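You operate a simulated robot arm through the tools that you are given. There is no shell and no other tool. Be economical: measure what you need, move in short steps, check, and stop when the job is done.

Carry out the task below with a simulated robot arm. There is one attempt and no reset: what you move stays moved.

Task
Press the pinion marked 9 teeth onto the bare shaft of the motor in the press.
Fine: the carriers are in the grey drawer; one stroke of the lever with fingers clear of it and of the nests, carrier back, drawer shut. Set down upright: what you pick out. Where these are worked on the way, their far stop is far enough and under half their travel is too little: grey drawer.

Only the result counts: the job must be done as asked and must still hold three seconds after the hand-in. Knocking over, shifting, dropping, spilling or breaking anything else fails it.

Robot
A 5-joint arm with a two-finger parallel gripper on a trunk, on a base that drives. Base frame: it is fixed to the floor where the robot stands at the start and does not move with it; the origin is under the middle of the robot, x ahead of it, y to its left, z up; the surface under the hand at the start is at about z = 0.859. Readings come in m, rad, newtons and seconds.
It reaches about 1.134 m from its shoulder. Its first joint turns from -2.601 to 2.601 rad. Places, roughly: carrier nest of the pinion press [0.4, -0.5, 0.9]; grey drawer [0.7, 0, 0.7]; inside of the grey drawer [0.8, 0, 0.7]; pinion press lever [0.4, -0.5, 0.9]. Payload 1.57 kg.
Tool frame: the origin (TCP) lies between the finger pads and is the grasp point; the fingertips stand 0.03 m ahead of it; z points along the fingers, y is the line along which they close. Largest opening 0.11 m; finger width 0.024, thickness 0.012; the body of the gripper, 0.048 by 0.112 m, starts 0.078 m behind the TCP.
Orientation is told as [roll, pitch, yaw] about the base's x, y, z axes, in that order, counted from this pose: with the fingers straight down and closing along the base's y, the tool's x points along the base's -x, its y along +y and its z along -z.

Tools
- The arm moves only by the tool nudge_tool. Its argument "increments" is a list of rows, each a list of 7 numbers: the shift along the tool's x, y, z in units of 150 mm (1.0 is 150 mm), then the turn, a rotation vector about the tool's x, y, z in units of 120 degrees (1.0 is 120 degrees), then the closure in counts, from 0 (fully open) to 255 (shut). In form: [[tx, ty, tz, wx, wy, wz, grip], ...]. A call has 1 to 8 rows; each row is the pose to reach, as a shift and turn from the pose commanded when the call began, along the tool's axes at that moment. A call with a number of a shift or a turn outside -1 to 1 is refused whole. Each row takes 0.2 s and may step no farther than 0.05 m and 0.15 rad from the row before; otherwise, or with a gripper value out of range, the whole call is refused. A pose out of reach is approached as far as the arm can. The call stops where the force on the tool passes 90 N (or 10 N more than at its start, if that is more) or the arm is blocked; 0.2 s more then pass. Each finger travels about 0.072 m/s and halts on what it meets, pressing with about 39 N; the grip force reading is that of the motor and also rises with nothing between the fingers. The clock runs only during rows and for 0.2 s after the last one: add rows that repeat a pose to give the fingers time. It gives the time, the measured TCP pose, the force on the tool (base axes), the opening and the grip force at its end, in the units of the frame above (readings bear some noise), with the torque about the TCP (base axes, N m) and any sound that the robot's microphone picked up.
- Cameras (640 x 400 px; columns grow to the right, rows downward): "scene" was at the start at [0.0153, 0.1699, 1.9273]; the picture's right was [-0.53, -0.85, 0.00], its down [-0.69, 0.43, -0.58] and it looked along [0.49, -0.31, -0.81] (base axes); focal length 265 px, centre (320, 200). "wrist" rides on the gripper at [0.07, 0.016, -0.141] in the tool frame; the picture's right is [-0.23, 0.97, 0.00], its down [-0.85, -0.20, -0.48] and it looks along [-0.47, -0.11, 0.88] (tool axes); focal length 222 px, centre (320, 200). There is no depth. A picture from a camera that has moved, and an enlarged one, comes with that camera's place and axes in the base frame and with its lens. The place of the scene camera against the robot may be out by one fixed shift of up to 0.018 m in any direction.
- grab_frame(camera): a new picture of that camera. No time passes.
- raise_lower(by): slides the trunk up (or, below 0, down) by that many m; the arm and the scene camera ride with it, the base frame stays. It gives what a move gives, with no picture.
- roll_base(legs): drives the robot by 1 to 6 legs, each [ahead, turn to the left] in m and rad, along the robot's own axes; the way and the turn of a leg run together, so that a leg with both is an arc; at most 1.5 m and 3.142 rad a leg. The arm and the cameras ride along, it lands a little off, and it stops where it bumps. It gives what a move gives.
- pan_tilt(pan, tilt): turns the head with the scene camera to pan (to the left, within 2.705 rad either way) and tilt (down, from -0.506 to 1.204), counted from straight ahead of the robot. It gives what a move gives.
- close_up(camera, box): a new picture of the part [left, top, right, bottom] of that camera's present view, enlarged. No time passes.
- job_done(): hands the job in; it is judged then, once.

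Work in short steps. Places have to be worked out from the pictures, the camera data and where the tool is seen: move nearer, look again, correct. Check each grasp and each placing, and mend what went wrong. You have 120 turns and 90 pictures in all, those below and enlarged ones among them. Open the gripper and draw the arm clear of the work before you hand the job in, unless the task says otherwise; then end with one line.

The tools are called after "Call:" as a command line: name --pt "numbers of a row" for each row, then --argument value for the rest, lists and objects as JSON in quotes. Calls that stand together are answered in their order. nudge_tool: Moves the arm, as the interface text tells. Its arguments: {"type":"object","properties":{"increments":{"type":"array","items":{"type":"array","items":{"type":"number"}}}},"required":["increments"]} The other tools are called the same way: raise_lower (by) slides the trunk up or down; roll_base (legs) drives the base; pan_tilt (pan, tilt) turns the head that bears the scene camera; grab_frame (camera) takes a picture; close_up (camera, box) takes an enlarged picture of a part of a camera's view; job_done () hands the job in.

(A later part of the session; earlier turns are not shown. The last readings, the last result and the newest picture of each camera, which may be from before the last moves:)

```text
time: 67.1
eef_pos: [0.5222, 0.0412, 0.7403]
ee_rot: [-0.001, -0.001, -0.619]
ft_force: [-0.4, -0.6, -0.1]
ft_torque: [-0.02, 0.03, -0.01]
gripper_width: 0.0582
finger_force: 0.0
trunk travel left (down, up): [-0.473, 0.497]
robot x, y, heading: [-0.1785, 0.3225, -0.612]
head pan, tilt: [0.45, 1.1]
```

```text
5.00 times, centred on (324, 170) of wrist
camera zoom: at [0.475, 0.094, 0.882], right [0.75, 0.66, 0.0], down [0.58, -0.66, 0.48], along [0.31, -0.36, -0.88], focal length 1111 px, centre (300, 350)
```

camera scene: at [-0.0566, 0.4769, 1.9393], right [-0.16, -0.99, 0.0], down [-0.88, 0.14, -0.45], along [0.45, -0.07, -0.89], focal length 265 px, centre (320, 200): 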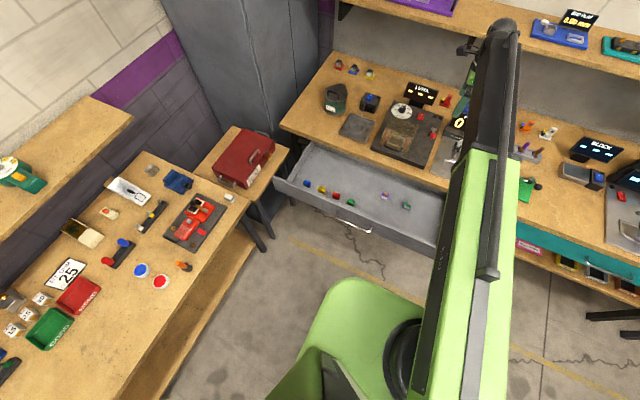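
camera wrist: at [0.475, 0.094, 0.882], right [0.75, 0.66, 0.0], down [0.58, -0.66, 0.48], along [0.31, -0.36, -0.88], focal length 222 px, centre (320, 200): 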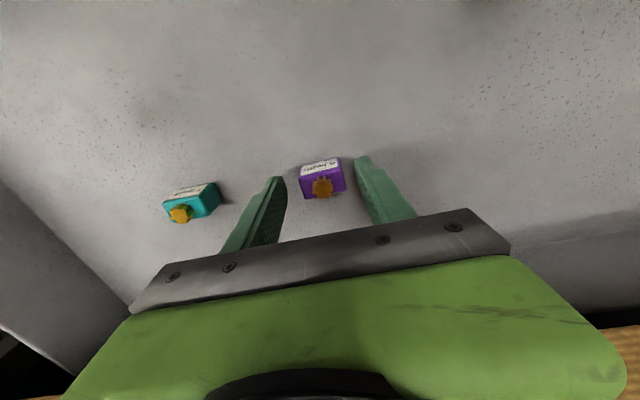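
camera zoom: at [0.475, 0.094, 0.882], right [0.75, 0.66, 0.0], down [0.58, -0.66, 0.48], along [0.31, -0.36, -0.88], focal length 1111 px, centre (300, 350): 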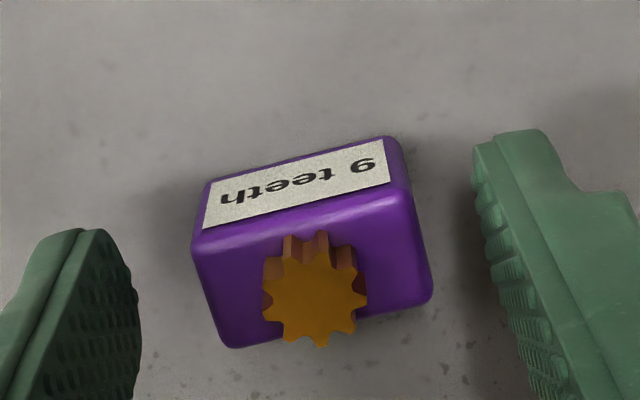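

Fingers straddle the carrier, tips about 5 mm off the floor. I close.

Call:
nudge_tool --pt "0 0 0 0 0 0 200" --pt "0 0 0 0 0 0 255" --pt "0 0 0 0 0 0 255" --pt "0 0 0 0 0 0 255"

Call:
close_up --camera "wrist" --box '[260, 130, 388, 210]'

```text
time: 68.1
eef_pos: [0.524, 0.0407, 0.7401]
ee_rot: [-0.002, 0.0, -0.62]
ft_force: [1.2, 0.2, -0.2]
ft_torque: [0.02, -0.01, 0.0]
gripper_width: 0.0367
finger_force: 39.2
trunk travel left (down, up): [-0.473, 0.497]
robot x, y, heading: [-0.1772, 0.3214, -0.609]
head pan, tilt: [0.45, 1.1]
```

```text
5.00 times, centred on (324, 170) of wrist
camera zoom: at [0.475, 0.094, 0.882], right [0.75, 0.66, 0.0], down [0.58, -0.66, 0.48], along [0.31, -0.36, -0.88], focal length 1111 px, centre (300, 350)
```

zoom: 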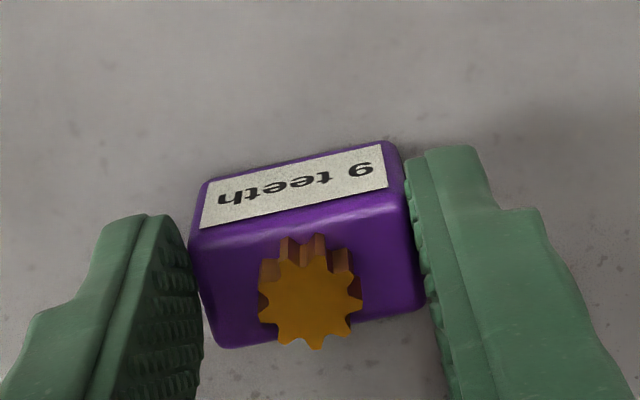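

Held (36.7 mm). I lift 0.4 m with the trunk, then traverse toward the press in straight steps.

Call:
raise_lower --by 0.4

Call:
nudge_tool --pt "-0.1 -0.2 0 0 0 0 255" --pt "-0.2 -0.45 0 0 0 0 255" --pt "-0.3 -0.7 0 0 0 0 255" --pt "-0.37 -0.85 0 0 0 0 255"

Call:
nudge_tool --pt "-0.1 -0.2 0 0 0 0 255" --pt "-0.2 -0.45 0 0 0 0 255" --pt "-0.3 -0.7 0 0 0 0 255" --pt "-0.37 -0.85 0 0 0 0 255"

Call:
nudge_tool --pt "-0.1 -0.2 0 0 0 0 255" --pt "-0.2 -0.45 0 0 0 0 255" --pt "-0.3 -0.7 0 0 0 0 255" --pt "-0.37 -0.85 0 0 0 0 255"

Call:
grab_frame --camera "wrist"

```text
time: 71.9
eef_pos: [0.5237, 0.0412, 1.141]
ee_rot: [-0.004, 0.001, -0.62]
ft_force: [0.5, 0.0, -1.2]
ft_torque: [0.01, -0.03, 0.0]
gripper_width: 0.0367
finger_force: 39.4
trunk travel left (down, up): [-0.873, 0.097]
robot x, y, heading: [-0.1783, 0.3263, -0.615]
head pan, tilt: [0.45, 1.1]
```

```text
time: 72.9
eef_pos: [0.4929, -0.0958, 1.139]
ee_rot: [-0.001, -0.001, -0.619]
ft_force: [0.2, 0.0, 0.1]
ft_torque: [0.03, 0.02, 0.0]
gripper_width: 0.0368
finger_force: 39.1
trunk travel left (down, up): [-0.873, 0.097]
robot x, y, heading: [-0.177, 0.322, -0.612]
head pan, tilt: [0.45, 1.1]
```

```text
time: 73.9
eef_pos: [0.4643, -0.2321, 1.1406]
ee_rot: [0.0, 0.0, -0.62]
ft_force: [1.2, 0.3, 0.3]
ft_torque: [-0.03, -0.04, 0.0]
gripper_width: 0.0368
finger_force: 39.0
trunk travel left (down, up): [-0.873, 0.097]
robot x, y, heading: [-0.1827, 0.3246, -0.616]
head pan, tilt: [0.45, 1.1]
```

```text
time: 74.9
eef_pos: [0.4374, -0.3679, 1.1395]
ee_rot: [-0.001, 0.0, -0.62]
ft_force: [-0.3, 0.2, -0.7]
ft_torque: [-0.01, 0.03, 0.01]
gripper_width: 0.0367
finger_force: 39.1
trunk travel left (down, up): [-0.873, 0.097]
robot x, y, heading: [-0.1787, 0.3217, -0.615]
head pan, tilt: [0.45, 1.1]
```

```text
51 pictures are left
camera wrist: at [0.3887, -0.3146, 1.2819], right [0.75, 0.66, 0.0], down [0.58, -0.66, 0.48], along [0.31, -0.36, -0.88], focal length 222 px, centre (320, 200)
```

wrist: 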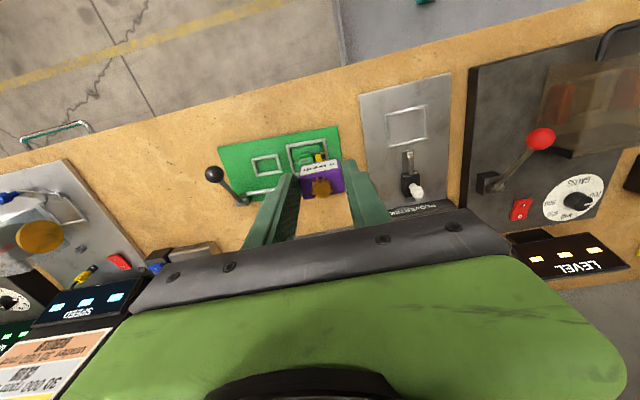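

The empty nest is estimated at (0.408, -0.490). I move over it and look.

Call:
nudge_tool --pt "-0.1 -0.25 0 0 0 0 255" --pt "-0.2 -0.5 0 0 0 0 255" --pt "-0.315 -0.774 0 0 0 0 255"

Call:
raise_lower --by -0.14

Call:
grab_frame --camera "wrist"

Call:
close_up --camera "wrist" --box '[240, 60, 480, 210]'

```text
time: 75.7
eef_pos: [0.3786, -0.4395, 1.1416]
ee_rot: [-0.002, 0.0, -0.621]
ft_force: [-0.4, 0.3, -0.6]
ft_torque: [0.05, 0.01, -0.01]
gripper_width: 0.0368
finger_force: 39.0
out of reach, approached as far as the arm can: row 2, 3
trunk travel left (down, up): [-0.873, 0.097]
robot x, y, heading: [-0.1773, 0.3214, -0.616]
head pan, tilt: [0.45, 1.1]
```

```text
time: 77.4
eef_pos: [0.3793, -0.4393, 1.0007]
ee_rot: [-0.004, -0.003, -0.621]
ft_force: [0.2, -0.2, -0.1]
ft_torque: [0.0, 0.01, 0.01]
gripper_width: 0.0367
finger_force: 39.2
trunk travel left (down, up): [-0.733, 0.237]
robot x, y, heading: [-0.1757, 0.324, -0.613]
head pan, tilt: [0.45, 1.1]
```

```text
50 pictures are left
camera wrist: at [0.3305, -0.3856, 1.1419], right [0.75, 0.66, 0.0], down [0.58, -0.66, 0.48], along [0.32, -0.36, -0.88], focal length 222 px, centre (320, 200)
```

wrist: 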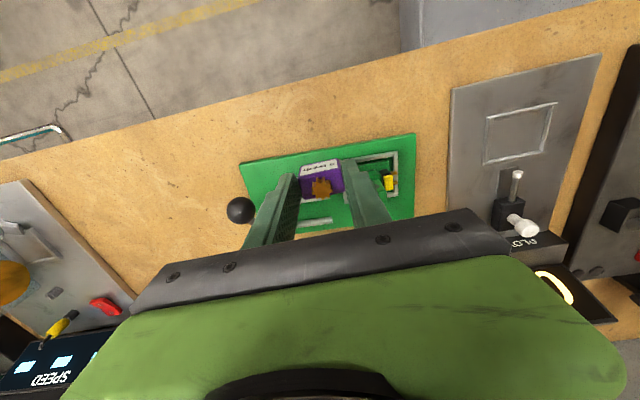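

```text
2.67 times, centred on (360, 135) of wrist
camera zoom: at [0.3305, -0.3856, 1.1419], right [0.75, 0.66, 0.0], down [0.58, -0.66, 0.48], along [0.32, -0.36, -0.88], focal length 592 px, centre (213, 373)
```

zoom: 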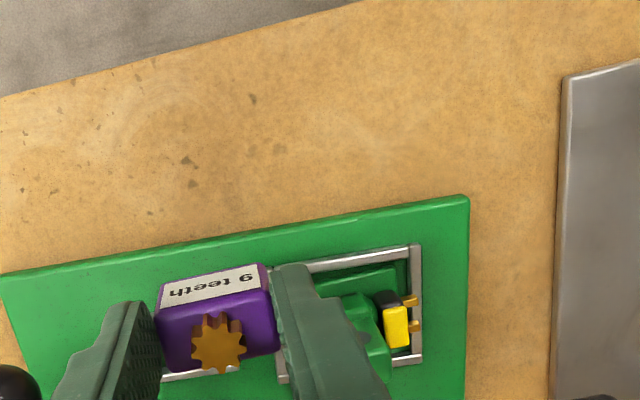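

The nest is just out of reach (~6 cm). There's ~9 cm margin between the robot's front and the open drawer handle, so I raise a bit and drive ahead 0.07 m.

Call:
raise_lower --by 0.06

Call:
roll_base --legs '[[0.07, 0]]'

Call:
grab_frame --camera "scene"

Call:
grab_frame --camera "wrist"

```text
time: 78.4
eef_pos: [0.3789, -0.4391, 1.0606]
ee_rot: [-0.004, -0.002, -0.618]
ft_force: [0.9, -0.4, -0.4]
ft_torque: [-0.01, 0.0, 0.0]
gripper_width: 0.0367
finger_force: 38.8
trunk travel left (down, up): [-0.793, 0.177]
robot x, y, heading: [-0.1802, 0.3267, -0.615]
head pan, tilt: [0.45, 1.1]
```

```text
time: 79.4
eef_pos: [0.4392, -0.4812, 1.06]
ee_rot: [-0.003, 0.0, -0.62]
ft_force: [-0.1, 0.1, 0.3]
ft_torque: [0.07, 0.02, 0.02]
gripper_width: 0.0369
finger_force: 39.1
trunk travel left (down, up): [-0.793, 0.177]
robot x, y, heading: [-0.1155, 0.2803, -0.613]
head pan, tilt: [0.45, 1.1]
```

```text
48 pictures are left
camera scene: at [0.0046, 0.4336, 1.7713], right [-0.16, -0.99, 0.0], down [-0.88, 0.14, -0.45], along [0.45, -0.07, -0.89], focal length 265 px, centre (320, 200)
```

scene: 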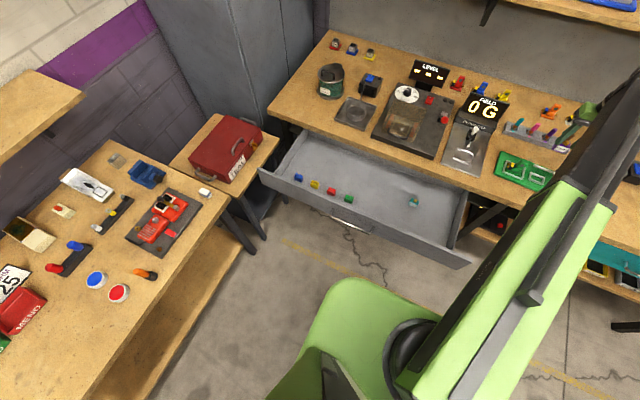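

```text
47 pictures are left
camera wrist: at [0.3914, -0.4285, 1.2006], right [0.75, 0.66, 0.0], down [0.58, -0.66, 0.48], along [0.31, -0.36, -0.88], focal length 222 px, centre (320, 200)
```

wrist: 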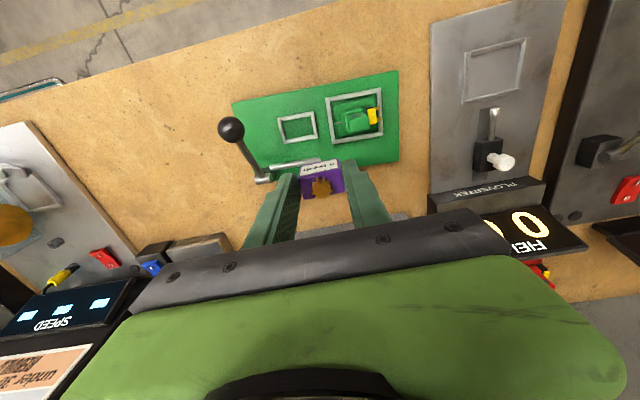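

Now the nests and lever are all in view. I zoom for a good reading of their geometry.

Call:
close_up --camera "wrist" --box '[200, 60, 424, 200]'

Call:
close_up --camera "scene" --box '[480, 130, 600, 205]'

```text
2.86 times, centred on (312, 130) of wrist
camera zoom: at [0.3914, -0.4285, 1.2006], right [0.75, 0.66, 0.0], down [0.58, -0.66, 0.48], along [0.31, -0.36, -0.88], focal length 635 px, centre (343, 400)
```

zoom: 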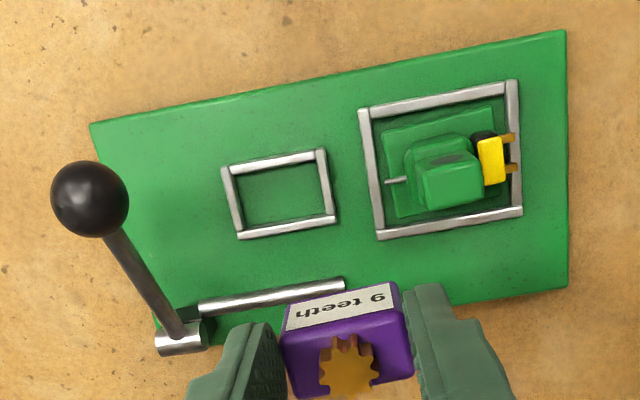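

```text
5.33 times, centred on (540, 168) of scene
camera zoom: at [0.0046, 0.4336, 1.7713], right [-0.16, -0.99, 0.0], down [-0.88, 0.14, -0.45], along [0.45, -0.07, -0.89], focal length 1415 px, centre (-853, 373)
```

zoom: 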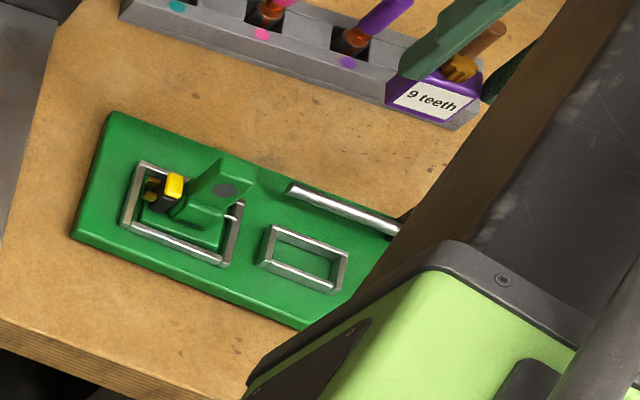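

Nest centre ≈ (0.409, -0.497), its rails turned about -0.065 rad from my tool. I align over it and lower to z≈0.95.

Call:
nudge_tool --pt "0.045 -0.1 0 0 0 0.015 255" --pt "0.09 -0.2 0 0 0 0.031 255"

Call:
raise_lower --by -0.1

Call:
close_up --camera "wrist" --box '[224, 90, 416, 210]'

```text
time: 80.0
eef_pos: [0.4102, -0.4966, 1.0611]
ee_rot: [-0.003, -0.003, -0.685]
ft_force: [-0.2, 0.4, -1.1]
ft_torque: [0.0, -0.01, 0.01]
gripper_width: 0.0368
finger_force: 39.2
trunk travel left (down, up): [-0.793, 0.177]
robot x, y, heading: [-0.1182, 0.2816, -0.615]
head pan, tilt: [0.45, 1.1]
```

```text
time: 81.3
eef_pos: [0.4118, -0.4962, 0.9605]
ee_rot: [-0.004, -0.001, -0.685]
ft_force: [-0.1, 0.4, -0.3]
ft_torque: [0.0, 0.01, 0.03]
gripper_width: 0.0367
finger_force: 38.5
trunk travel left (down, up): [-0.693, 0.277]
robot x, y, heading: [-0.1165, 0.2828, -0.616]
head pan, tilt: [0.45, 1.1]
```

```text
3.33 times, centred on (320, 150) of wrist
camera zoom: at [0.3654, -0.4405, 1.1018], right [0.79, 0.61, 0.0], down [0.54, -0.69, 0.48], along [0.29, -0.38, -0.88], focal length 740 px, centre (320, 367)
```

zoom: 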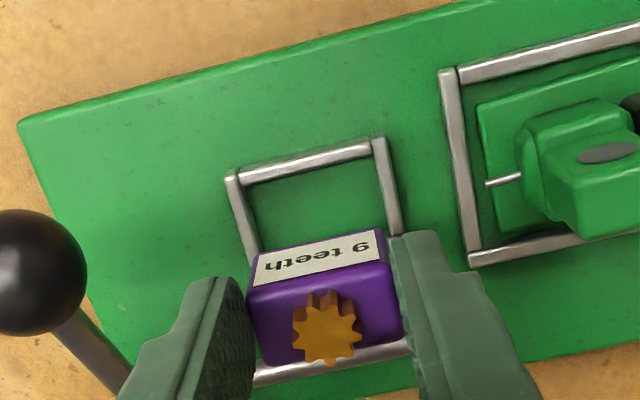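

Parallel now; nest centre ≈ (0.406, -0.496). I trim 2–3 mm and lower 0.035 m.

Call:
nudge_tool --pt "0.015 -0.015 0 0 0 0 255"

Call:
raise_lower --by -0.035

Call:
close_up --camera "wrist" --box '[224, 90, 416, 210]'

Call:
close_up --camera "scene" --box '[480, 130, 600, 205]'

```text
time: 81.8
eef_pos: [0.4079, -0.4971, 0.961]
ee_rot: [-0.004, -0.003, -0.684]
ft_force: [0.5, 0.5, -0.5]
ft_torque: [-0.03, -0.01, 0.03]
gripper_width: 0.0368
finger_force: 38.5
trunk travel left (down, up): [-0.693, 0.277]
robot x, y, heading: [-0.1189, 0.2813, -0.614]
head pan, tilt: [0.45, 1.1]
```

```text
time: 82.5
eef_pos: [0.4061, -0.4977, 0.9263]
ee_rot: [-0.004, -0.001, -0.686]
ft_force: [-0.3, -0.3, -0.7]
ft_torque: [-0.01, 0.02, -0.01]
gripper_width: 0.0366
finger_force: 39.0
trunk travel left (down, up): [-0.658, 0.312]
robot x, y, heading: [-0.1196, 0.28, -0.616]
head pan, tilt: [0.45, 1.1]
```

```text
3.33 times, centred on (320, 150) of wrist
camera zoom: at [0.3622, -0.4406, 1.0668], right [0.79, 0.61, 0.0], down [0.54, -0.69, 0.48], along [0.29, -0.38, -0.88], focal length 740 px, centre (320, 367)
```

zoom: 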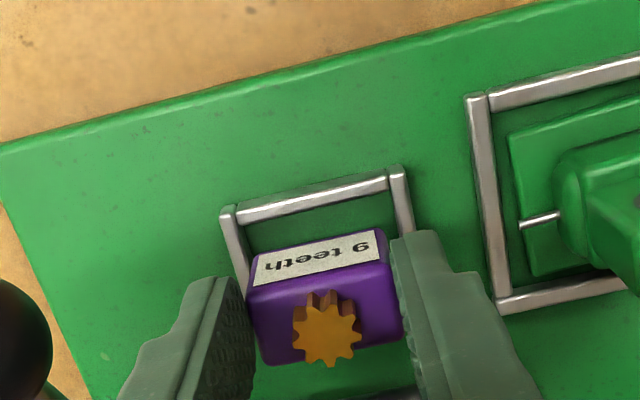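

```text
5.33 times, centred on (540, 168) of scene
camera zoom: at [0.0026, 0.435, 1.6363], right [-0.16, -0.99, 0.0], down [-0.88, 0.14, -0.45], along [0.45, -0.07, -0.89], focal length 1415 px, centre (-853, 373)
```

zoom: 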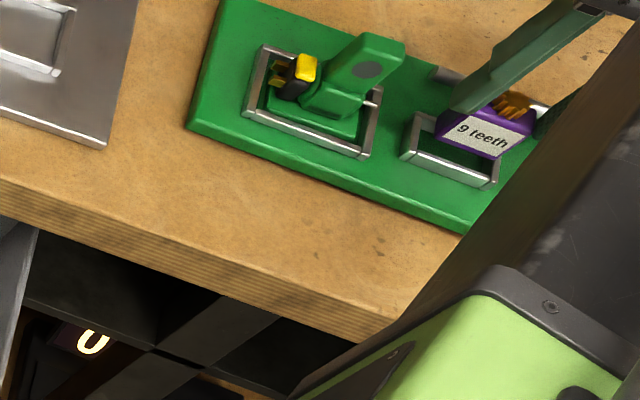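

Nearly over the nest; clearance looks ~2 mm a side. I shift 1.5 mm left, lower 10 mm and inspect.

Call:
nudge_tool --pt "0 0.008 0 0 0 0 255"

Call:
raise_lower --by -0.01

Call:
close_up --camera "wrist" --box '[256, 120, 384, 200]'

Call:
close_up --camera "scene" --box '[536, 130, 600, 170]'

```text
time: 82.9
eef_pos: [0.4086, -0.4968, 0.9243]
ee_rot: [-0.002, -0.002, -0.686]
ft_force: [0.3, 0.3, 0.0]
ft_torque: [0.03, -0.03, -0.01]
gripper_width: 0.0367
finger_force: 38.7
trunk travel left (down, up): [-0.658, 0.312]
robot x, y, heading: [-0.1216, 0.281, -0.61]
head pan, tilt: [0.45, 1.1]
```

```text
time: 83.5
eef_pos: [0.4061, -0.4961, 0.9177]
ee_rot: [-0.004, -0.004, -0.687]
ft_force: [-1.6, -1.2, 25.1]
ft_torque: [-0.32, -0.34, -0.01]
gripper_width: 0.0367
finger_force: 38.5
trunk travel left (down, up): [-0.648, 0.322]
robot x, y, heading: [-0.1219, 0.2805, -0.613]
head pan, tilt: [0.45, 1.1]
```

```text
5.00 times, centred on (320, 160) of wrist
camera zoom: at [0.3613, -0.4384, 1.059], right [0.79, 0.61, 0.0], down [0.54, -0.69, 0.48], along [0.29, -0.38, -0.88], focal length 1111 px, centre (320, 400)
```

zoom: 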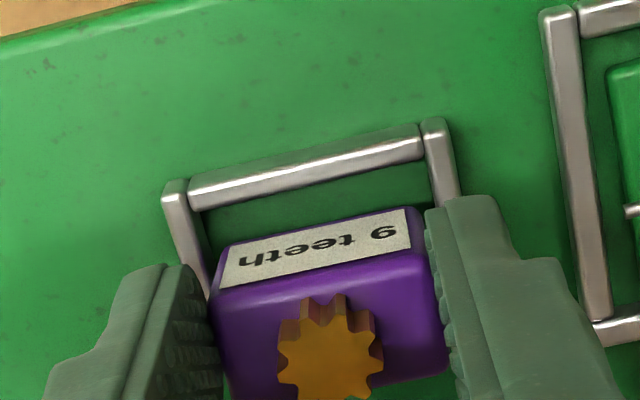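

```text
10.00 times, centred on (568, 150) of scene
camera zoom: at [0.0006, 0.4376, 1.6265], right [-0.16, -0.99, 0.0], down [-0.88, 0.14, -0.46], along [0.45, -0.08, -0.89], focal length 2654 px, centre (-2160, 700)
```

zoom: 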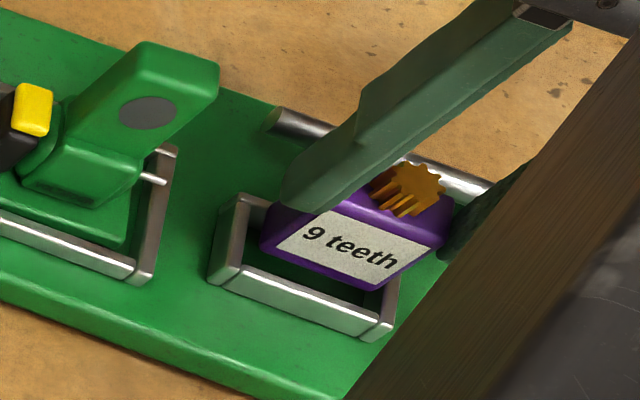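

Contact (25 N) arises ~18 mm behind the TCP — the carrier meets the nest's rear rail, and the rails are ~12 mm tall, so my low grip would foul them. I'll back off, set the carrier upright on the bare wood in front of the press, and regrip higher.

Call:
raise_lower --by 0.04

Call:
nudge_tool --pt "0.2 0 0 0 0 0 255" --pt "0.4 0 0 0 0 0 255" --pt "0.62 0 0 0 0 0 255"

Call:
raise_lower --by -0.055

Call:
grab_frame --camera "wrist"

```text
time: 84.3
eef_pos: [0.4086, -0.4974, 0.9558]
ee_rot: [-0.006, -0.001, -0.685]
ft_force: [0.3, -0.9, -0.1]
ft_torque: [0.0, -0.01, -0.02]
gripper_width: 0.0366
finger_force: 39.4
trunk travel left (down, up): [-0.688, 0.282]
robot x, y, heading: [-0.1207, 0.2775, -0.613]
head pan, tilt: [0.45, 1.1]
```

```text
time: 85.2
eef_pos: [0.3352, -0.4366, 0.9557]
ee_rot: [-0.005, -0.004, -0.687]
ft_force: [0.2, -1.2, -0.5]
ft_torque: [-0.02, 0.01, -0.02]
gripper_width: 0.0366
finger_force: 38.7
trunk travel left (down, up): [-0.688, 0.282]
robot x, y, heading: [-0.1198, 0.2796, -0.617]
head pan, tilt: [0.45, 1.1]
```

```text
time: 86.1
eef_pos: [0.3359, -0.4369, 0.9003]
ee_rot: [-0.003, -0.003, -0.686]
ft_force: [0.2, -0.4, -1.0]
ft_torque: [0.01, 0.0, 0.0]
gripper_width: 0.0366
finger_force: 39.4
trunk travel left (down, up): [-0.633, 0.337]
robot x, y, heading: [-0.1182, 0.2788, -0.615]
head pan, tilt: [0.45, 1.1]
```

```text
39 pictures are left
camera wrist: at [0.2911, -0.3808, 1.0418], right [0.79, 0.61, 0.0], down [0.54, -0.69, 0.48], along [0.29, -0.38, -0.88], focal length 222 px, centre (320, 200)
```

wrist: 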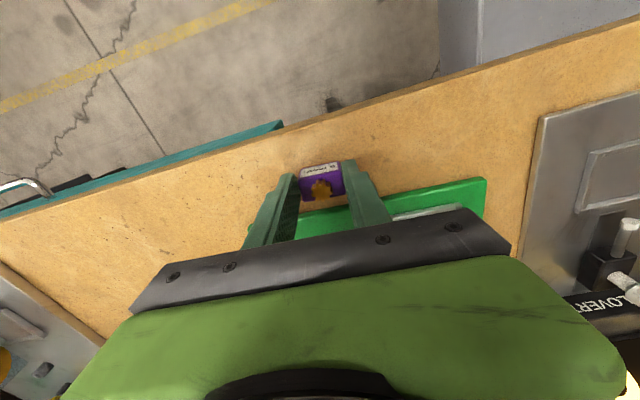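

Over bare wood just in front of the board. I lower in small steps until contact.

Call:
raise_lower --by -0.004

Call:
raise_lower --by -0.003

```text
time: 86.6
eef_pos: [0.3366, -0.4369, 0.8964]
ee_rot: [-0.003, -0.002, -0.686]
ft_force: [0.2, 0.3, 0.1]
ft_torque: [-0.02, -0.01, 0.0]
gripper_width: 0.0366
finger_force: 39.2
trunk travel left (down, up): [-0.629, 0.341]
robot x, y, heading: [-0.1126, 0.2809, -0.608]
head pan, tilt: [0.45, 1.1]
```

```text
time: 87.2
eef_pos: [0.3368, -0.4375, 0.8945]
ee_rot: [-0.005, -0.003, -0.686]
ft_force: [2.3, -3.6, 17.5]
ft_torque: [-0.17, -0.11, 0.02]
gripper_width: 0.0367
finger_force: 39.3
trunk travel left (down, up): [-0.626, 0.344]
robot x, y, heading: [-0.1163, 0.2772, -0.613]
head pan, tilt: [0.45, 1.1]
```

Touchdown at TCP z 0.8945 (bottom is 35.5 mm below the TCP). I release, raise 10 mm for a higher grip, and look.

Call:
nudge_tool --pt "0 0 -0.01 0 0 0 200" --pt "0 0 -0.01 0 0 0 130" --pt "0 0 -0.01 0 0 0 116"

Call:
raise_lower --by 0.01

Call:
close_up --camera "wrist" --box '[256, 120, 384, 200]'

```text
time: 88.0
eef_pos: [0.335, -0.4382, 0.893]
ee_rot: [-0.003, -0.001, -0.685]
ft_force: [0.8, -0.5, 0.5]
ft_torque: [0.04, -0.01, 0.02]
gripper_width: 0.0599
finger_force: 0.1
trunk travel left (down, up): [-0.626, 0.344]
robot x, y, heading: [-0.1179, 0.2816, -0.613]
head pan, tilt: [0.45, 1.1]
```

```text
time: 88.5
eef_pos: [0.3357, -0.4376, 0.9028]
ee_rot: [-0.004, -0.004, -0.686]
ft_force: [0.5, -0.9, 0.2]
ft_torque: [-0.03, -0.03, -0.01]
gripper_width: 0.0599
finger_force: 0.0
trunk travel left (down, up): [-0.636, 0.334]
robot x, y, heading: [-0.1258, 0.2808, -0.618]
head pan, tilt: [0.45, 1.1]
```

```text
5.00 times, centred on (320, 160) of wrist
camera zoom: at [0.2911, -0.3809, 1.0448], right [0.79, 0.61, 0.0], down [0.54, -0.69, 0.48], along [0.29, -0.38, -0.88], focal length 1111 px, centre (320, 400)
```

zoom: 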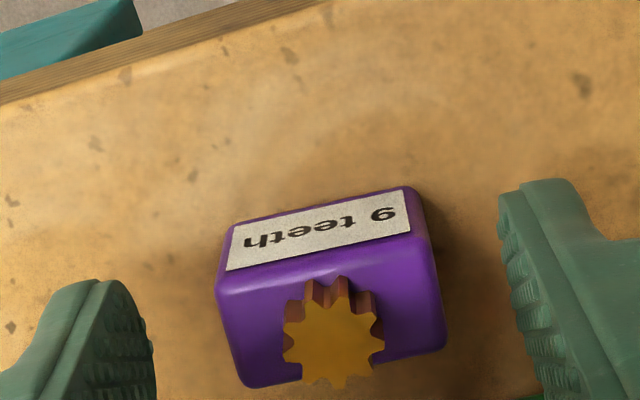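

The carrier stands upright, well centred between the fingers. I close with the higher grip, lift, and return to the nest shifted ~5 mm toward me and 1 mm left per the earlier contact picture.

Call:
nudge_tool --pt "0 0 0 0 0 0 200" --pt "0 0 0 0 0 0 255" --pt "0 0 0 0 0 0 255" --pt "0 0 0 0 0 0 255"

Call:
raise_lower --by 0.045

Call:
nudge_tool --pt "-0.2 0 0 0 0 0 255" --pt "-0.4 0 0 0 0 0 255" --pt "-0.585 0.008 0 0 0 0 255"

Call:
raise_lower --by -0.018

Call:
close_up --camera "wrist" --box '[256, 120, 384, 200]'

```text
time: 89.5
eef_pos: [0.336, -0.4375, 0.9037]
ee_rot: [-0.004, -0.002, -0.686]
ft_force: [-0.6, -0.4, -0.4]
ft_torque: [0.01, 0.0, -0.02]
gripper_width: 0.0
finger_force: 21.7
trunk travel left (down, up): [-0.636, 0.334]
robot x, y, heading: [-0.1199, 0.283, -0.613]
head pan, tilt: [0.45, 1.1]
```

```text
time: 90.4
eef_pos: [0.3363, -0.4375, 0.9485]
ee_rot: [-0.004, -0.001, -0.687]
ft_force: [0.4, -0.4, -0.3]
ft_torque: [-0.03, -0.01, -0.01]
gripper_width: 0.0
finger_force: 21.0
trunk travel left (down, up): [-0.681, 0.289]
robot x, y, heading: [-0.1157, 0.2793, -0.613]
head pan, tilt: [0.45, 1.1]
```

```text
time: 91.2
eef_pos: [0.4074, -0.491, 0.9489]
ee_rot: [-0.002, -0.002, -0.685]
ft_force: [0.3, 0.1, 0.4]
ft_torque: [0.0, 0.01, 0.04]
gripper_width: 0.0002
finger_force: 21.5
trunk travel left (down, up): [-0.681, 0.289]
robot x, y, heading: [-0.1187, 0.2783, -0.613]
head pan, tilt: [0.45, 1.1]
```

```text
time: 91.9
eef_pos: [0.4074, -0.4909, 0.9309]
ee_rot: [-0.003, -0.001, -0.685]
ft_force: [-0.1, -0.4, 0.9]
ft_torque: [-0.01, -0.03, 0.03]
gripper_width: 0.0
finger_force: 21.0
trunk travel left (down, up): [-0.663, 0.307]
robot x, y, heading: [-0.12, 0.2792, -0.615]
head pan, tilt: [0.45, 1.1]
```

```text
5.00 times, centred on (320, 160) of wrist
camera zoom: at [0.3619, -0.4343, 1.0718], right [0.79, 0.61, 0.0], down [0.54, -0.69, 0.48], along [0.29, -0.38, -0.88], focal length 1111 px, centre (320, 400)
```

zoom: 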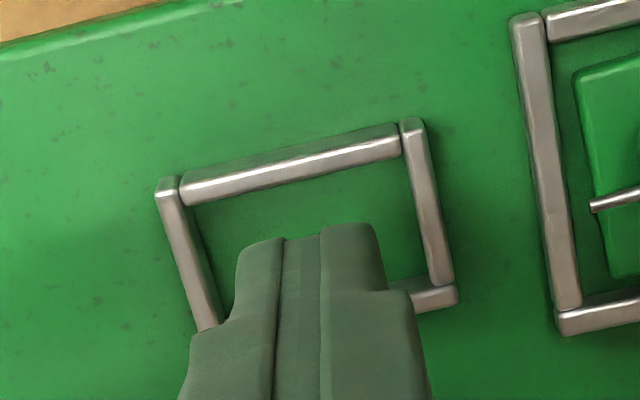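

The grip closed on nothing—the carrier is lower than I thought. I rise and go back to look at it.

Call:
raise_lower --by 0.05

Call:
nudge_tool --pt "0.2 0 0 0 0 0 200" --pt "0.4 0 0 0 0 0 116" --pt "0.585 -0.008 0 0 0 0 116"

Call:
close_up --camera "wrist" --box '[256, 100, 384, 180]'

```text
time: 92.8
eef_pos: [0.4071, -0.4912, 0.9797]
ee_rot: [-0.003, -0.002, -0.688]
ft_force: [0.8, 0.3, -0.4]
ft_torque: [-0.01, 0.03, 0.0]
gripper_width: 0.0
finger_force: 21.2
trunk travel left (down, up): [-0.713, 0.257]
robot x, y, heading: [-0.1158, 0.2797, -0.61]
head pan, tilt: [0.45, 1.1]
```

```text
time: 93.6
eef_pos: [0.3393, -0.4366, 0.9817]
ee_rot: [-0.002, -0.002, -0.686]
ft_force: [-0.6, 0.2, 0.3]
ft_torque: [0.02, 0.01, -0.04]
gripper_width: 0.0602
finger_force: 0.1
trunk travel left (down, up): [-0.713, 0.257]
robot x, y, heading: [-0.1186, 0.2823, -0.615]
head pan, tilt: [0.45, 1.1]
```

```text
5.00 times, centred on (320, 140) of wrist
camera zoom: at [0.294, -0.3794, 1.1219], right [0.79, 0.61, 0.0], down [0.54, -0.69, 0.48], along [0.29, -0.38, -0.88], focal length 1111 px, centre (320, 500)
```

zoom: 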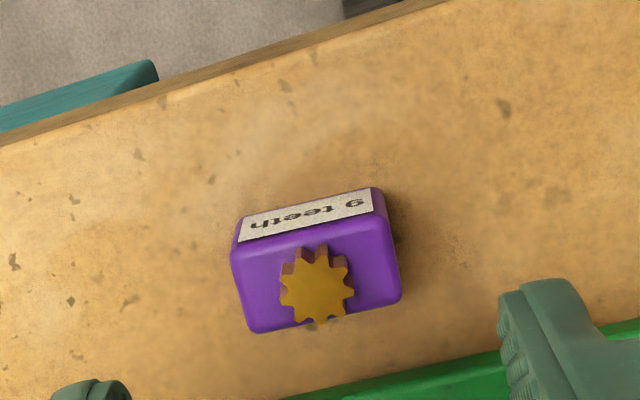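

The carrier is intact and upright. Everything (missed grip, contact torque 18 mm behind) fits a carrier only ~10 mm tall lying ~9 mm behind my TCP. I shift 8.5 mm away from me, lower to z≈0.897 and check.

Call:
nudge_tool --pt "-0.057 0 0 0 0 0 116"

Call:
raise_lower --by -0.084

Call:
close_up --camera "wrist" --box '[256, 120, 384, 200]'

```text
time: 94.0
eef_pos: [0.3455, -0.4423, 0.9797]
ee_rot: [-0.005, -0.003, -0.687]
ft_force: [-0.9, -0.2, -0.3]
ft_torque: [-0.01, 0.0, 0.01]
gripper_width: 0.06
finger_force: 0.1
trunk travel left (down, up): [-0.713, 0.257]
robot x, y, heading: [-0.1197, 0.2843, -0.618]
head pan, tilt: [0.45, 1.1]
```

```text
time: 95.2
eef_pos: [0.345, -0.4419, 0.8954]
ee_rot: [-0.004, -0.002, -0.686]
ft_force: [-0.3, -0.1, -0.6]
ft_torque: [0.01, 0.01, 0.01]
gripper_width: 0.0599
finger_force: 0.1
trunk travel left (down, up): [-0.629, 0.341]
robot x, y, heading: [-0.1181, 0.2786, -0.617]
head pan, tilt: [0.45, 1.1]
```

```text
5.00 times, centred on (320, 160) of wrist
camera zoom: at [0.3002, -0.3857, 1.0379], right [0.79, 0.61, 0.0], down [0.54, -0.69, 0.48], along [0.29, -0.38, -0.88], focal length 1111 px, centre (320, 400)
```

zoom: 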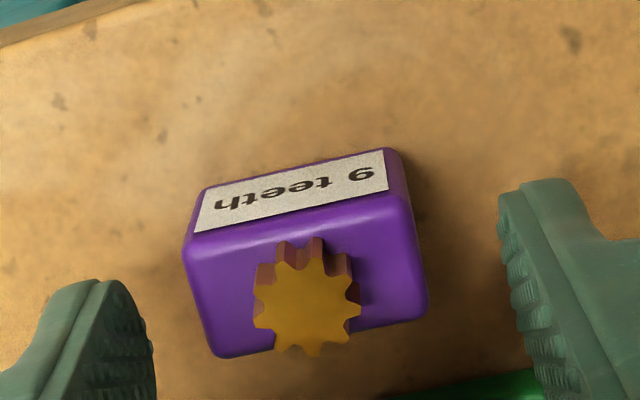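

By projecting the fingertip centre into this view I see the carrier is ~4 mm nearer me and 1.5 mm right of the TCP (so I overcorrected). I correct and close here, then check the width before anything else.

Call:
nudge_tool --pt "0.028 -0.01 0 0 0 0 116" --pt "0.028 -0.01 0 0 0 0 160" --pt "0.028 -0.01 0 0 0 0 255" --pt "0.028 -0.01 0 0 0 0 255" --pt "0.028 -0.01 0 0 0 0 255" --pt "0.028 -0.01 0 0 0 0 255"

Call:
close_up --camera "wrist" --box '[256, 120, 384, 200]'

```text
time: 96.6
eef_pos: [0.3423, -0.4404, 0.8975]
ee_rot: [-0.003, 0.0, -0.685]
ft_force: [-0.2, 1.3, 0.4]
ft_torque: [-0.02, 0.01, 0.0]
gripper_width: 0.0368
finger_force: 38.4
trunk travel left (down, up): [-0.629, 0.341]
robot x, y, heading: [-0.1215, 0.2776, -0.615]
head pan, tilt: [0.45, 1.1]
```

```text
5.00 times, centred on (320, 160) of wrist
camera zoom: at [0.2964, -0.3841, 1.0379], right [0.79, 0.61, 0.0], down [0.54, -0.69, 0.48], along [0.29, -0.38, -0.88], focal length 1111 px, centre (320, 400)
```

zoom: 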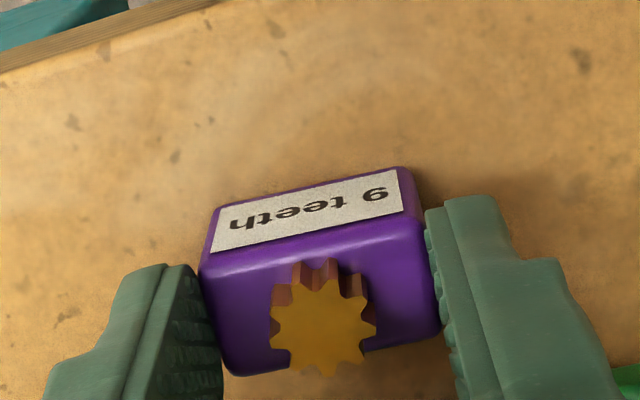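

Gripped again (36.8 mm), tips ~8 mm above its base. I lift, move over the nest (target from the clean nest view), lower to just above the rails and check.

Call:
raise_lower --by 0.05

Call:
nudge_tool --pt "-0.2 0 0 0 0 0 255" --pt "-0.4 0 0 0 0 0 255" --pt "-0.576 -0.003 0 0 0 0 255"

Call:
raise_lower --by -0.022

Call:
close_up --camera "wrist" --box '[256, 120, 384, 200]'

```text
time: 97.5
eef_pos: [0.3415, -0.4393, 0.9459]
ee_rot: [-0.004, -0.003, -0.687]
ft_force: [-0.9, -0.2, -1.1]
ft_torque: [-0.01, -0.03, -0.03]
gripper_width: 0.0366
finger_force: 38.6
trunk travel left (down, up): [-0.679, 0.291]
robot x, y, heading: [-0.1162, 0.2798, -0.609]
head pan, tilt: [0.45, 1.1]
```

```text
time: 98.3
eef_pos: [0.4072, -0.4957, 0.946]
ee_rot: [-0.005, -0.003, -0.686]
ft_force: [-1.0, -0.1, 0.4]
ft_torque: [0.02, 0.01, 0.0]
gripper_width: 0.0367
finger_force: 39.3
trunk travel left (down, up): [-0.679, 0.291]
robot x, y, heading: [-0.1204, 0.2814, -0.615]
head pan, tilt: [0.45, 1.1]
```

```text
time: 99.0
eef_pos: [0.4065, -0.4946, 0.9245]
ee_rot: [-0.002, -0.003, -0.687]
ft_force: [-0.1, -0.8, 0.0]
ft_torque: [0.02, 0.02, 0.0]
gripper_width: 0.0367
finger_force: 39.2
trunk travel left (down, up): [-0.657, 0.313]
robot x, y, heading: [-0.1202, 0.2828, -0.614]
head pan, tilt: [0.45, 1.1]
```

```text
5.00 times, centred on (320, 160) of wrist
camera zoom: at [0.3614, -0.4386, 1.0657], right [0.79, 0.61, 0.0], down [0.54, -0.69, 0.48], along [0.29, -0.38, -0.88], focal length 1111 px, centre (320, 400)
```

zoom: 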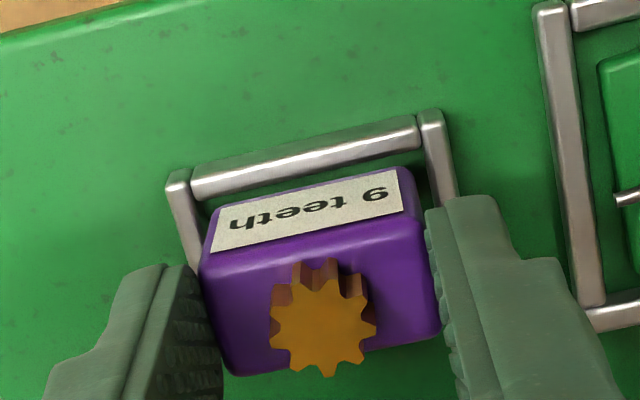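

Almost perfectly over the nest; I trim +1.7 mm back and +1 mm left, then lower 8 mm watching the force.

Call:
nudge_tool --pt "-0.011 0.006 0 0 0 0 255"

Call:
raise_lower --by -0.008

```text
time: 99.4
eef_pos: [0.4088, -0.4951, 0.9253]
ee_rot: [-0.002, -0.001, -0.685]
ft_force: [0.1, 0.0, -0.5]
ft_torque: [-0.04, -0.05, 0.02]
gripper_width: 0.0366
finger_force: 38.6
trunk travel left (down, up): [-0.657, 0.313]
robot x, y, heading: [-0.1192, 0.2828, -0.616]
head pan, tilt: [0.45, 1.1]
```

```text
time: 100.0
eef_pos: [0.4078, -0.4954, 0.9159]
ee_rot: [-0.005, -0.002, -0.686]
ft_force: [0.2, -0.7, -0.3]
ft_torque: [0.0, 0.0, 0.0]
gripper_width: 0.0366
finger_force: 38.6
trunk travel left (down, up): [-0.649, 0.321]
robot x, y, heading: [-0.1171, 0.277, -0.611]
head pan, tilt: [0.45, 1.1]
```

No contact now (bottom already below the rail tops). I lower in 3 mm steps.

Call:
raise_lower --by -0.004

Call:
raise_lower --by -0.002

Call:
close_up --camera "wrist" --box '[256, 120, 384, 200]'

```text
time: 100.5
eef_pos: [0.4088, -0.4961, 0.9126]
ee_rot: [-0.003, -0.003, -0.685]
ft_force: [-0.5, 0.6, -0.9]
ft_torque: [-0.01, 0.01, -0.03]
gripper_width: 0.0367
finger_force: 39.4
trunk travel left (down, up): [-0.645, 0.325]
robot x, y, heading: [-0.1179, 0.2805, -0.61]
head pan, tilt: [0.45, 1.1]
```

```text
time: 101.0
eef_pos: [0.4094, -0.4954, 0.9101]
ee_rot: [-0.004, -0.002, -0.685]
ft_force: [0.3, 0.5, -0.3]
ft_torque: [0.01, 0.01, 0.01]
gripper_width: 0.0367
finger_force: 39.3
trunk travel left (down, up): [-0.643, 0.327]
robot x, y, heading: [-0.12, 0.2783, -0.613]
head pan, tilt: [0.45, 1.1]
```

```text
5.00 times, centred on (320, 160) of wrist
camera zoom: at [0.3633, -0.4389, 1.0519], right [0.79, 0.61, 0.0], down [0.54, -0.69, 0.48], along [0.29, -0.38, -0.88], focal length 1111 px, centre (320, 400)
```

zoom: 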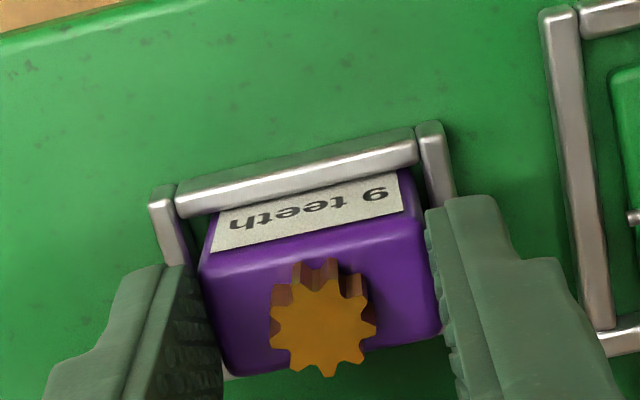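

It's descending inside the rails. I continue in 2 mm steps until contact.

Call:
raise_lower --by -0.002

Call:
raise_lower --by -0.002

```text
time: 101.5
eef_pos: [0.4084, -0.4953, 0.9107]
ee_rot: [-0.004, -0.005, -0.686]
ft_force: [4.7, -6.3, 22.7]
ft_torque: [-0.32, -0.28, -0.02]
gripper_width: 0.0368
finger_force: 39.0
trunk travel left (down, up): [-0.641, 0.329]
robot x, y, heading: [-0.1194, 0.2775, -0.613]
head pan, tilt: [0.45, 1.1]
```

```text
time: 102.0
eef_pos: [0.4082, -0.4934, 0.908]
ee_rot: [-0.004, -0.003, -0.688]
ft_force: [3.9, -7.3, 29.9]
ft_torque: [-0.27, -0.21, 0.02]
gripper_width: 0.0366
finger_force: 39.3
trunk travel left (down, up): [-0.639, 0.331]
robot x, y, heading: [-0.1157, 0.2837, -0.613]
head pan, tilt: [0.45, 1.1]
```

Contact, 30 N: it's seated (or the tips rest on the rails). I relieve 1.5 mm, open only ~4 mm per side (the motor nest is close), and look.

Call:
raise_lower --by 0.002

Call:
nudge_tool --pt "0 0 0 0 0 0 165" --pt "0 0 0 0 0 0 155" --pt "0 0 0 0 0 0 150"

Call:
close_up --camera "wrist" --box '[256, 120, 384, 200]'

```text
time: 102.6
eef_pos: [0.407, -0.4958, 0.9075]
ee_rot: [-0.004, -0.001, -0.685]
ft_force: [-1.7, 2.5, 5.5]
ft_torque: [0.12, 0.12, 0.04]
gripper_width: 0.0367
finger_force: 39.4
trunk travel left (down, up): [-0.641, 0.329]
robot x, y, heading: [-0.1204, 0.2779, -0.615]
head pan, tilt: [0.45, 1.1]
```

```text
time: 103.4
eef_pos: [0.4094, -0.4955, 0.9087]
ee_rot: [-0.003, -0.003, -0.686]
ft_force: [0.3, -0.2, 0.8]
ft_torque: [0.02, -0.01, -0.01]
gripper_width: 0.045
finger_force: 0.0
trunk travel left (down, up): [-0.641, 0.329]
robot x, y, heading: [-0.1183, 0.2778, -0.616]
head pan, tilt: [0.45, 1.1]
```

```text
5.00 times, centred on (320, 160) of wrist
camera zoom: at [0.3634, -0.4389, 1.0498], right [0.79, 0.61, 0.0], down [0.54, -0.69, 0.48], along [0.29, -0.38, -0.88], focal length 1111 px, centre (320, 400)
```

zoom: 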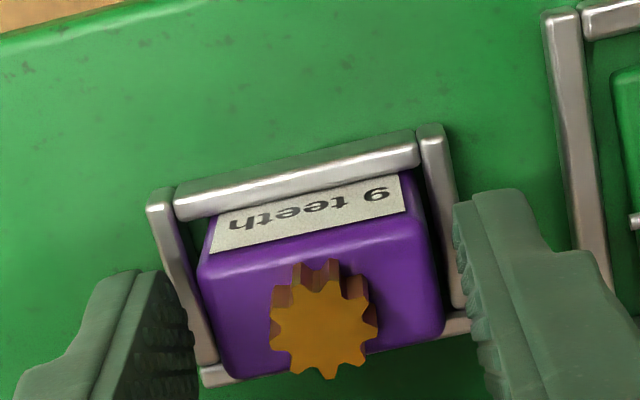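

The carrier sits in the nest. I rise 0.13 m and look at the whole press, including the lever.

Call:
raise_lower --by 0.13

Call:
close_up --camera "wrist" --box '[200, 80, 424, 220]'

Call:
close_up --camera "scene" --box '[480, 110, 600, 185]'

```text
time: 105.0
eef_pos: [0.4092, -0.4955, 1.0372]
ee_rot: [-0.003, -0.001, -0.685]
ft_force: [-0.6, 0.1, -0.9]
ft_torque: [0.0, 0.02, 0.02]
gripper_width: 0.0452
finger_force: 0.0
trunk travel left (down, up): [-0.771, 0.199]
robot x, y, heading: [-0.123, 0.2816, -0.615]
head pan, tilt: [0.45, 1.1]
```

```text
2.86 times, centred on (312, 150) of wrist
camera zoom: at [0.3634, -0.439, 1.1797], right [0.79, 0.61, 0.0], down [0.54, -0.69, 0.48], along [0.29, -0.38, -0.88], focal length 635 px, centre (343, 343)
```

zoom: 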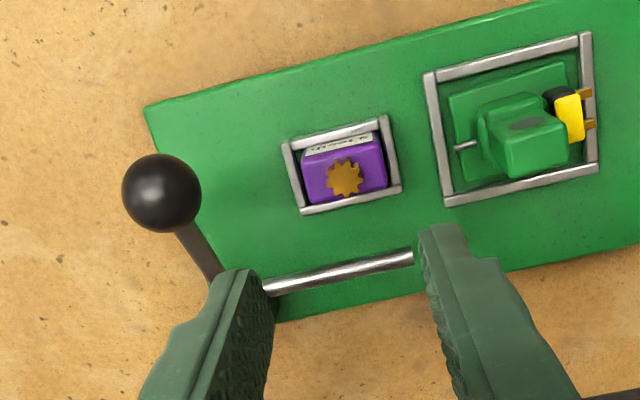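

```text
5.33 times, centred on (540, 148) of scene
camera zoom: at [0.0027, 0.4349, 1.7493], right [-0.16, -0.99, 0.0], down [-0.88, 0.14, -0.45], along [0.45, -0.07, -0.89], focal length 1415 px, centre (-853, 480)
```

zoom: 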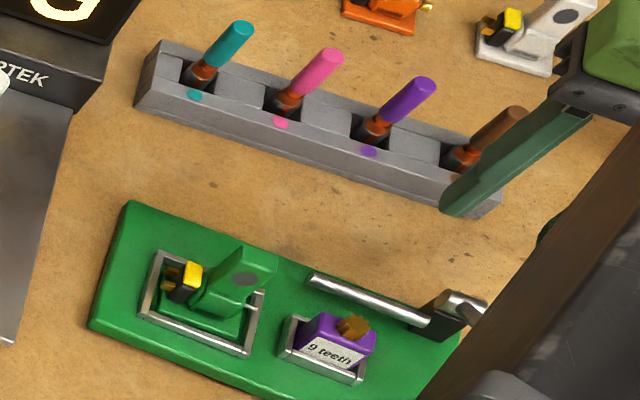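

Carrier is properly nested. Triangulating: lever knob ≈ (0.350, -0.535, 0.936), hub ≈ (0.416, -0.586, 0.885), axis along the bench; the knob leans toward the operator ~31° up. I move closed fingers just above the knob.

Call:
nudge_tool --pt "0.05 -0.15 0 0 0 0 255" --pt "0.1 -0.3 0 0 0 0 255" --pt "0.138 -0.453 0 0 0 0 255" --pt "0.138 -0.453 0 0 0 0 255"

Call:
raise_lower --by -0.045

Call:
grab_frame --camera "wrist"

```text
time: 106.0
eef_pos: [0.3489, -0.534, 1.0386]
ee_rot: [-0.004, -0.003, -0.683]
ft_force: [-0.9, 0.2, 0.2]
ft_torque: [-0.02, -0.02, 0.0]
gripper_width: 0.0002
finger_force: 21.1
trunk travel left (down, up): [-0.771, 0.199]
robot x, y, heading: [-0.1203, 0.2815, -0.615]
head pan, tilt: [0.45, 1.1]
```

```text
time: 106.8
eef_pos: [0.3492, -0.5355, 0.9933]
ee_rot: [-0.005, -0.004, -0.686]
ft_force: [0.8, 0.0, 0.7]
ft_torque: [0.02, 0.01, -0.01]
gripper_width: 0.0
finger_force: 21.8
trunk travel left (down, up): [-0.726, 0.244]
robot x, y, heading: [-0.1192, 0.2776, -0.616]
head pan, tilt: [0.45, 1.1]
```

```text
28 pictures are left
camera wrist: at [0.3043, -0.479, 1.1348], right [0.79, 0.61, 0.0], down [0.54, -0.69, 0.48], along [0.29, -0.38, -0.88], focal length 222 px, centre (320, 200)
```

wrist: 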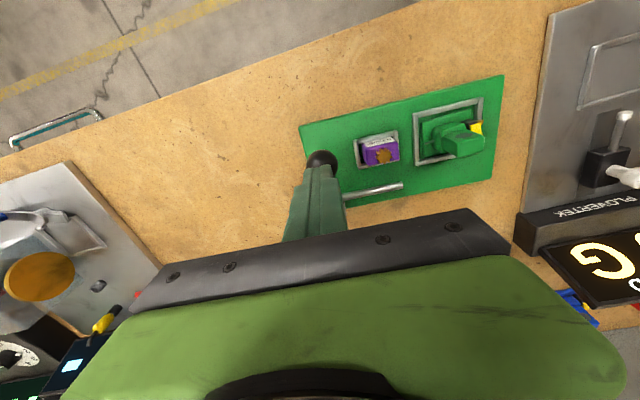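

The fingers are over the knob. I shift 4 mm toward me and press down in small steps, watching the force.

Call:
nudge_tool --pt "0.025 0 0 0 0 0 255"

Call:
raise_lower --by -0.012

Call:
raise_lower --by -0.006

```text
time: 107.2
eef_pos: [0.3465, -0.5339, 0.9948]
ee_rot: [-0.002, -0.002, -0.687]
ft_force: [0.0, -0.6, 0.3]
ft_torque: [-0.02, -0.04, 0.0]
gripper_width: 0.0001
finger_force: 21.5
trunk travel left (down, up): [-0.726, 0.244]
robot x, y, heading: [-0.1181, 0.279, -0.614]
head pan, tilt: [0.45, 1.1]
```

```text
time: 107.8
eef_pos: [0.3473, -0.5339, 0.9822]
ee_rot: [-0.006, -0.003, -0.685]
ft_force: [-1.7, 0.7, 1.9]
ft_torque: [0.01, 0.0, -0.03]
gripper_width: 0.0002
finger_force: 21.3
trunk travel left (down, up): [-0.714, 0.256]
robot x, y, heading: [-0.1193, 0.2774, -0.614]
head pan, tilt: [0.45, 1.1]
```

```text
time: 108.4
eef_pos: [0.3463, -0.5328, 0.9743]
ee_rot: [-0.003, -0.002, -0.685]
ft_force: [-1.2, 0.9, 3.3]
ft_torque: [0.08, 0.06, -0.02]
gripper_width: 0.0
finger_force: 20.8
trunk travel left (down, up): [-0.708, 0.262]
robot x, y, heading: [-0.118, 0.2767, -0.616]
head pan, tilt: [0.45, 1.1]
```

Light contact that grows gently (2–3 N): the lever yields downward. I continue down, following the arc slightly toward me.

Call:
raise_lower --by -0.012

Call:
nudge_tool --pt "0.03 0 0 0 0 0 255"

Call:
raise_lower --by -0.012

Call:
grab_frame --camera "wrist"

```text
time: 109.0
eef_pos: [0.3462, -0.534, 0.9633]
ee_rot: [-0.003, -0.002, -0.686]
ft_force: [-1.5, 1.1, 3.6]
ft_torque: [0.02, 0.05, -0.01]
gripper_width: 0.0
finger_force: 21.4
trunk travel left (down, up): [-0.696, 0.274]
robot x, y, heading: [-0.1174, 0.2836, -0.612]
head pan, tilt: [0.45, 1.1]
```

```text
time: 109.4
eef_pos: [0.3445, -0.5307, 0.9633]
ee_rot: [-0.007, -0.002, -0.686]
ft_force: [1.5, -0.7, 2.0]
ft_torque: [-0.01, -0.03, -0.02]
gripper_width: 0.0
finger_force: 20.9
trunk travel left (down, up): [-0.696, 0.274]
robot x, y, heading: [-0.1198, 0.2761, -0.616]
head pan, tilt: [0.45, 1.1]
```

```text
time: 110.0
eef_pos: [0.3426, -0.5319, 0.9514]
ee_rot: [-0.003, -0.002, -0.684]
ft_force: [-2.2, 0.6, 3.0]
ft_torque: [0.04, 0.08, 0.01]
gripper_width: 0.0
finger_force: 21.4
trunk travel left (down, up): [-0.684, 0.286]
robot x, y, heading: [-0.1188, 0.2818, -0.612]
head pan, tilt: [0.45, 1.1]
```

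```text
27 pictures are left
camera wrist: at [0.2982, -0.4744, 1.0931], right [0.79, 0.61, 0.0], down [0.54, -0.69, 0.48], along [0.29, -0.38, -0.88], focal length 222 px, centre (320, 200)
```

wrist: 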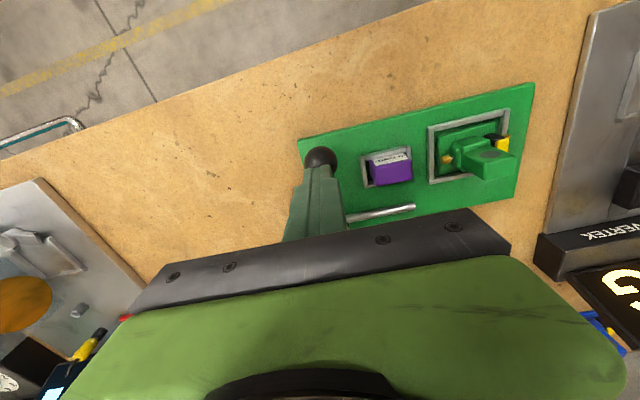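

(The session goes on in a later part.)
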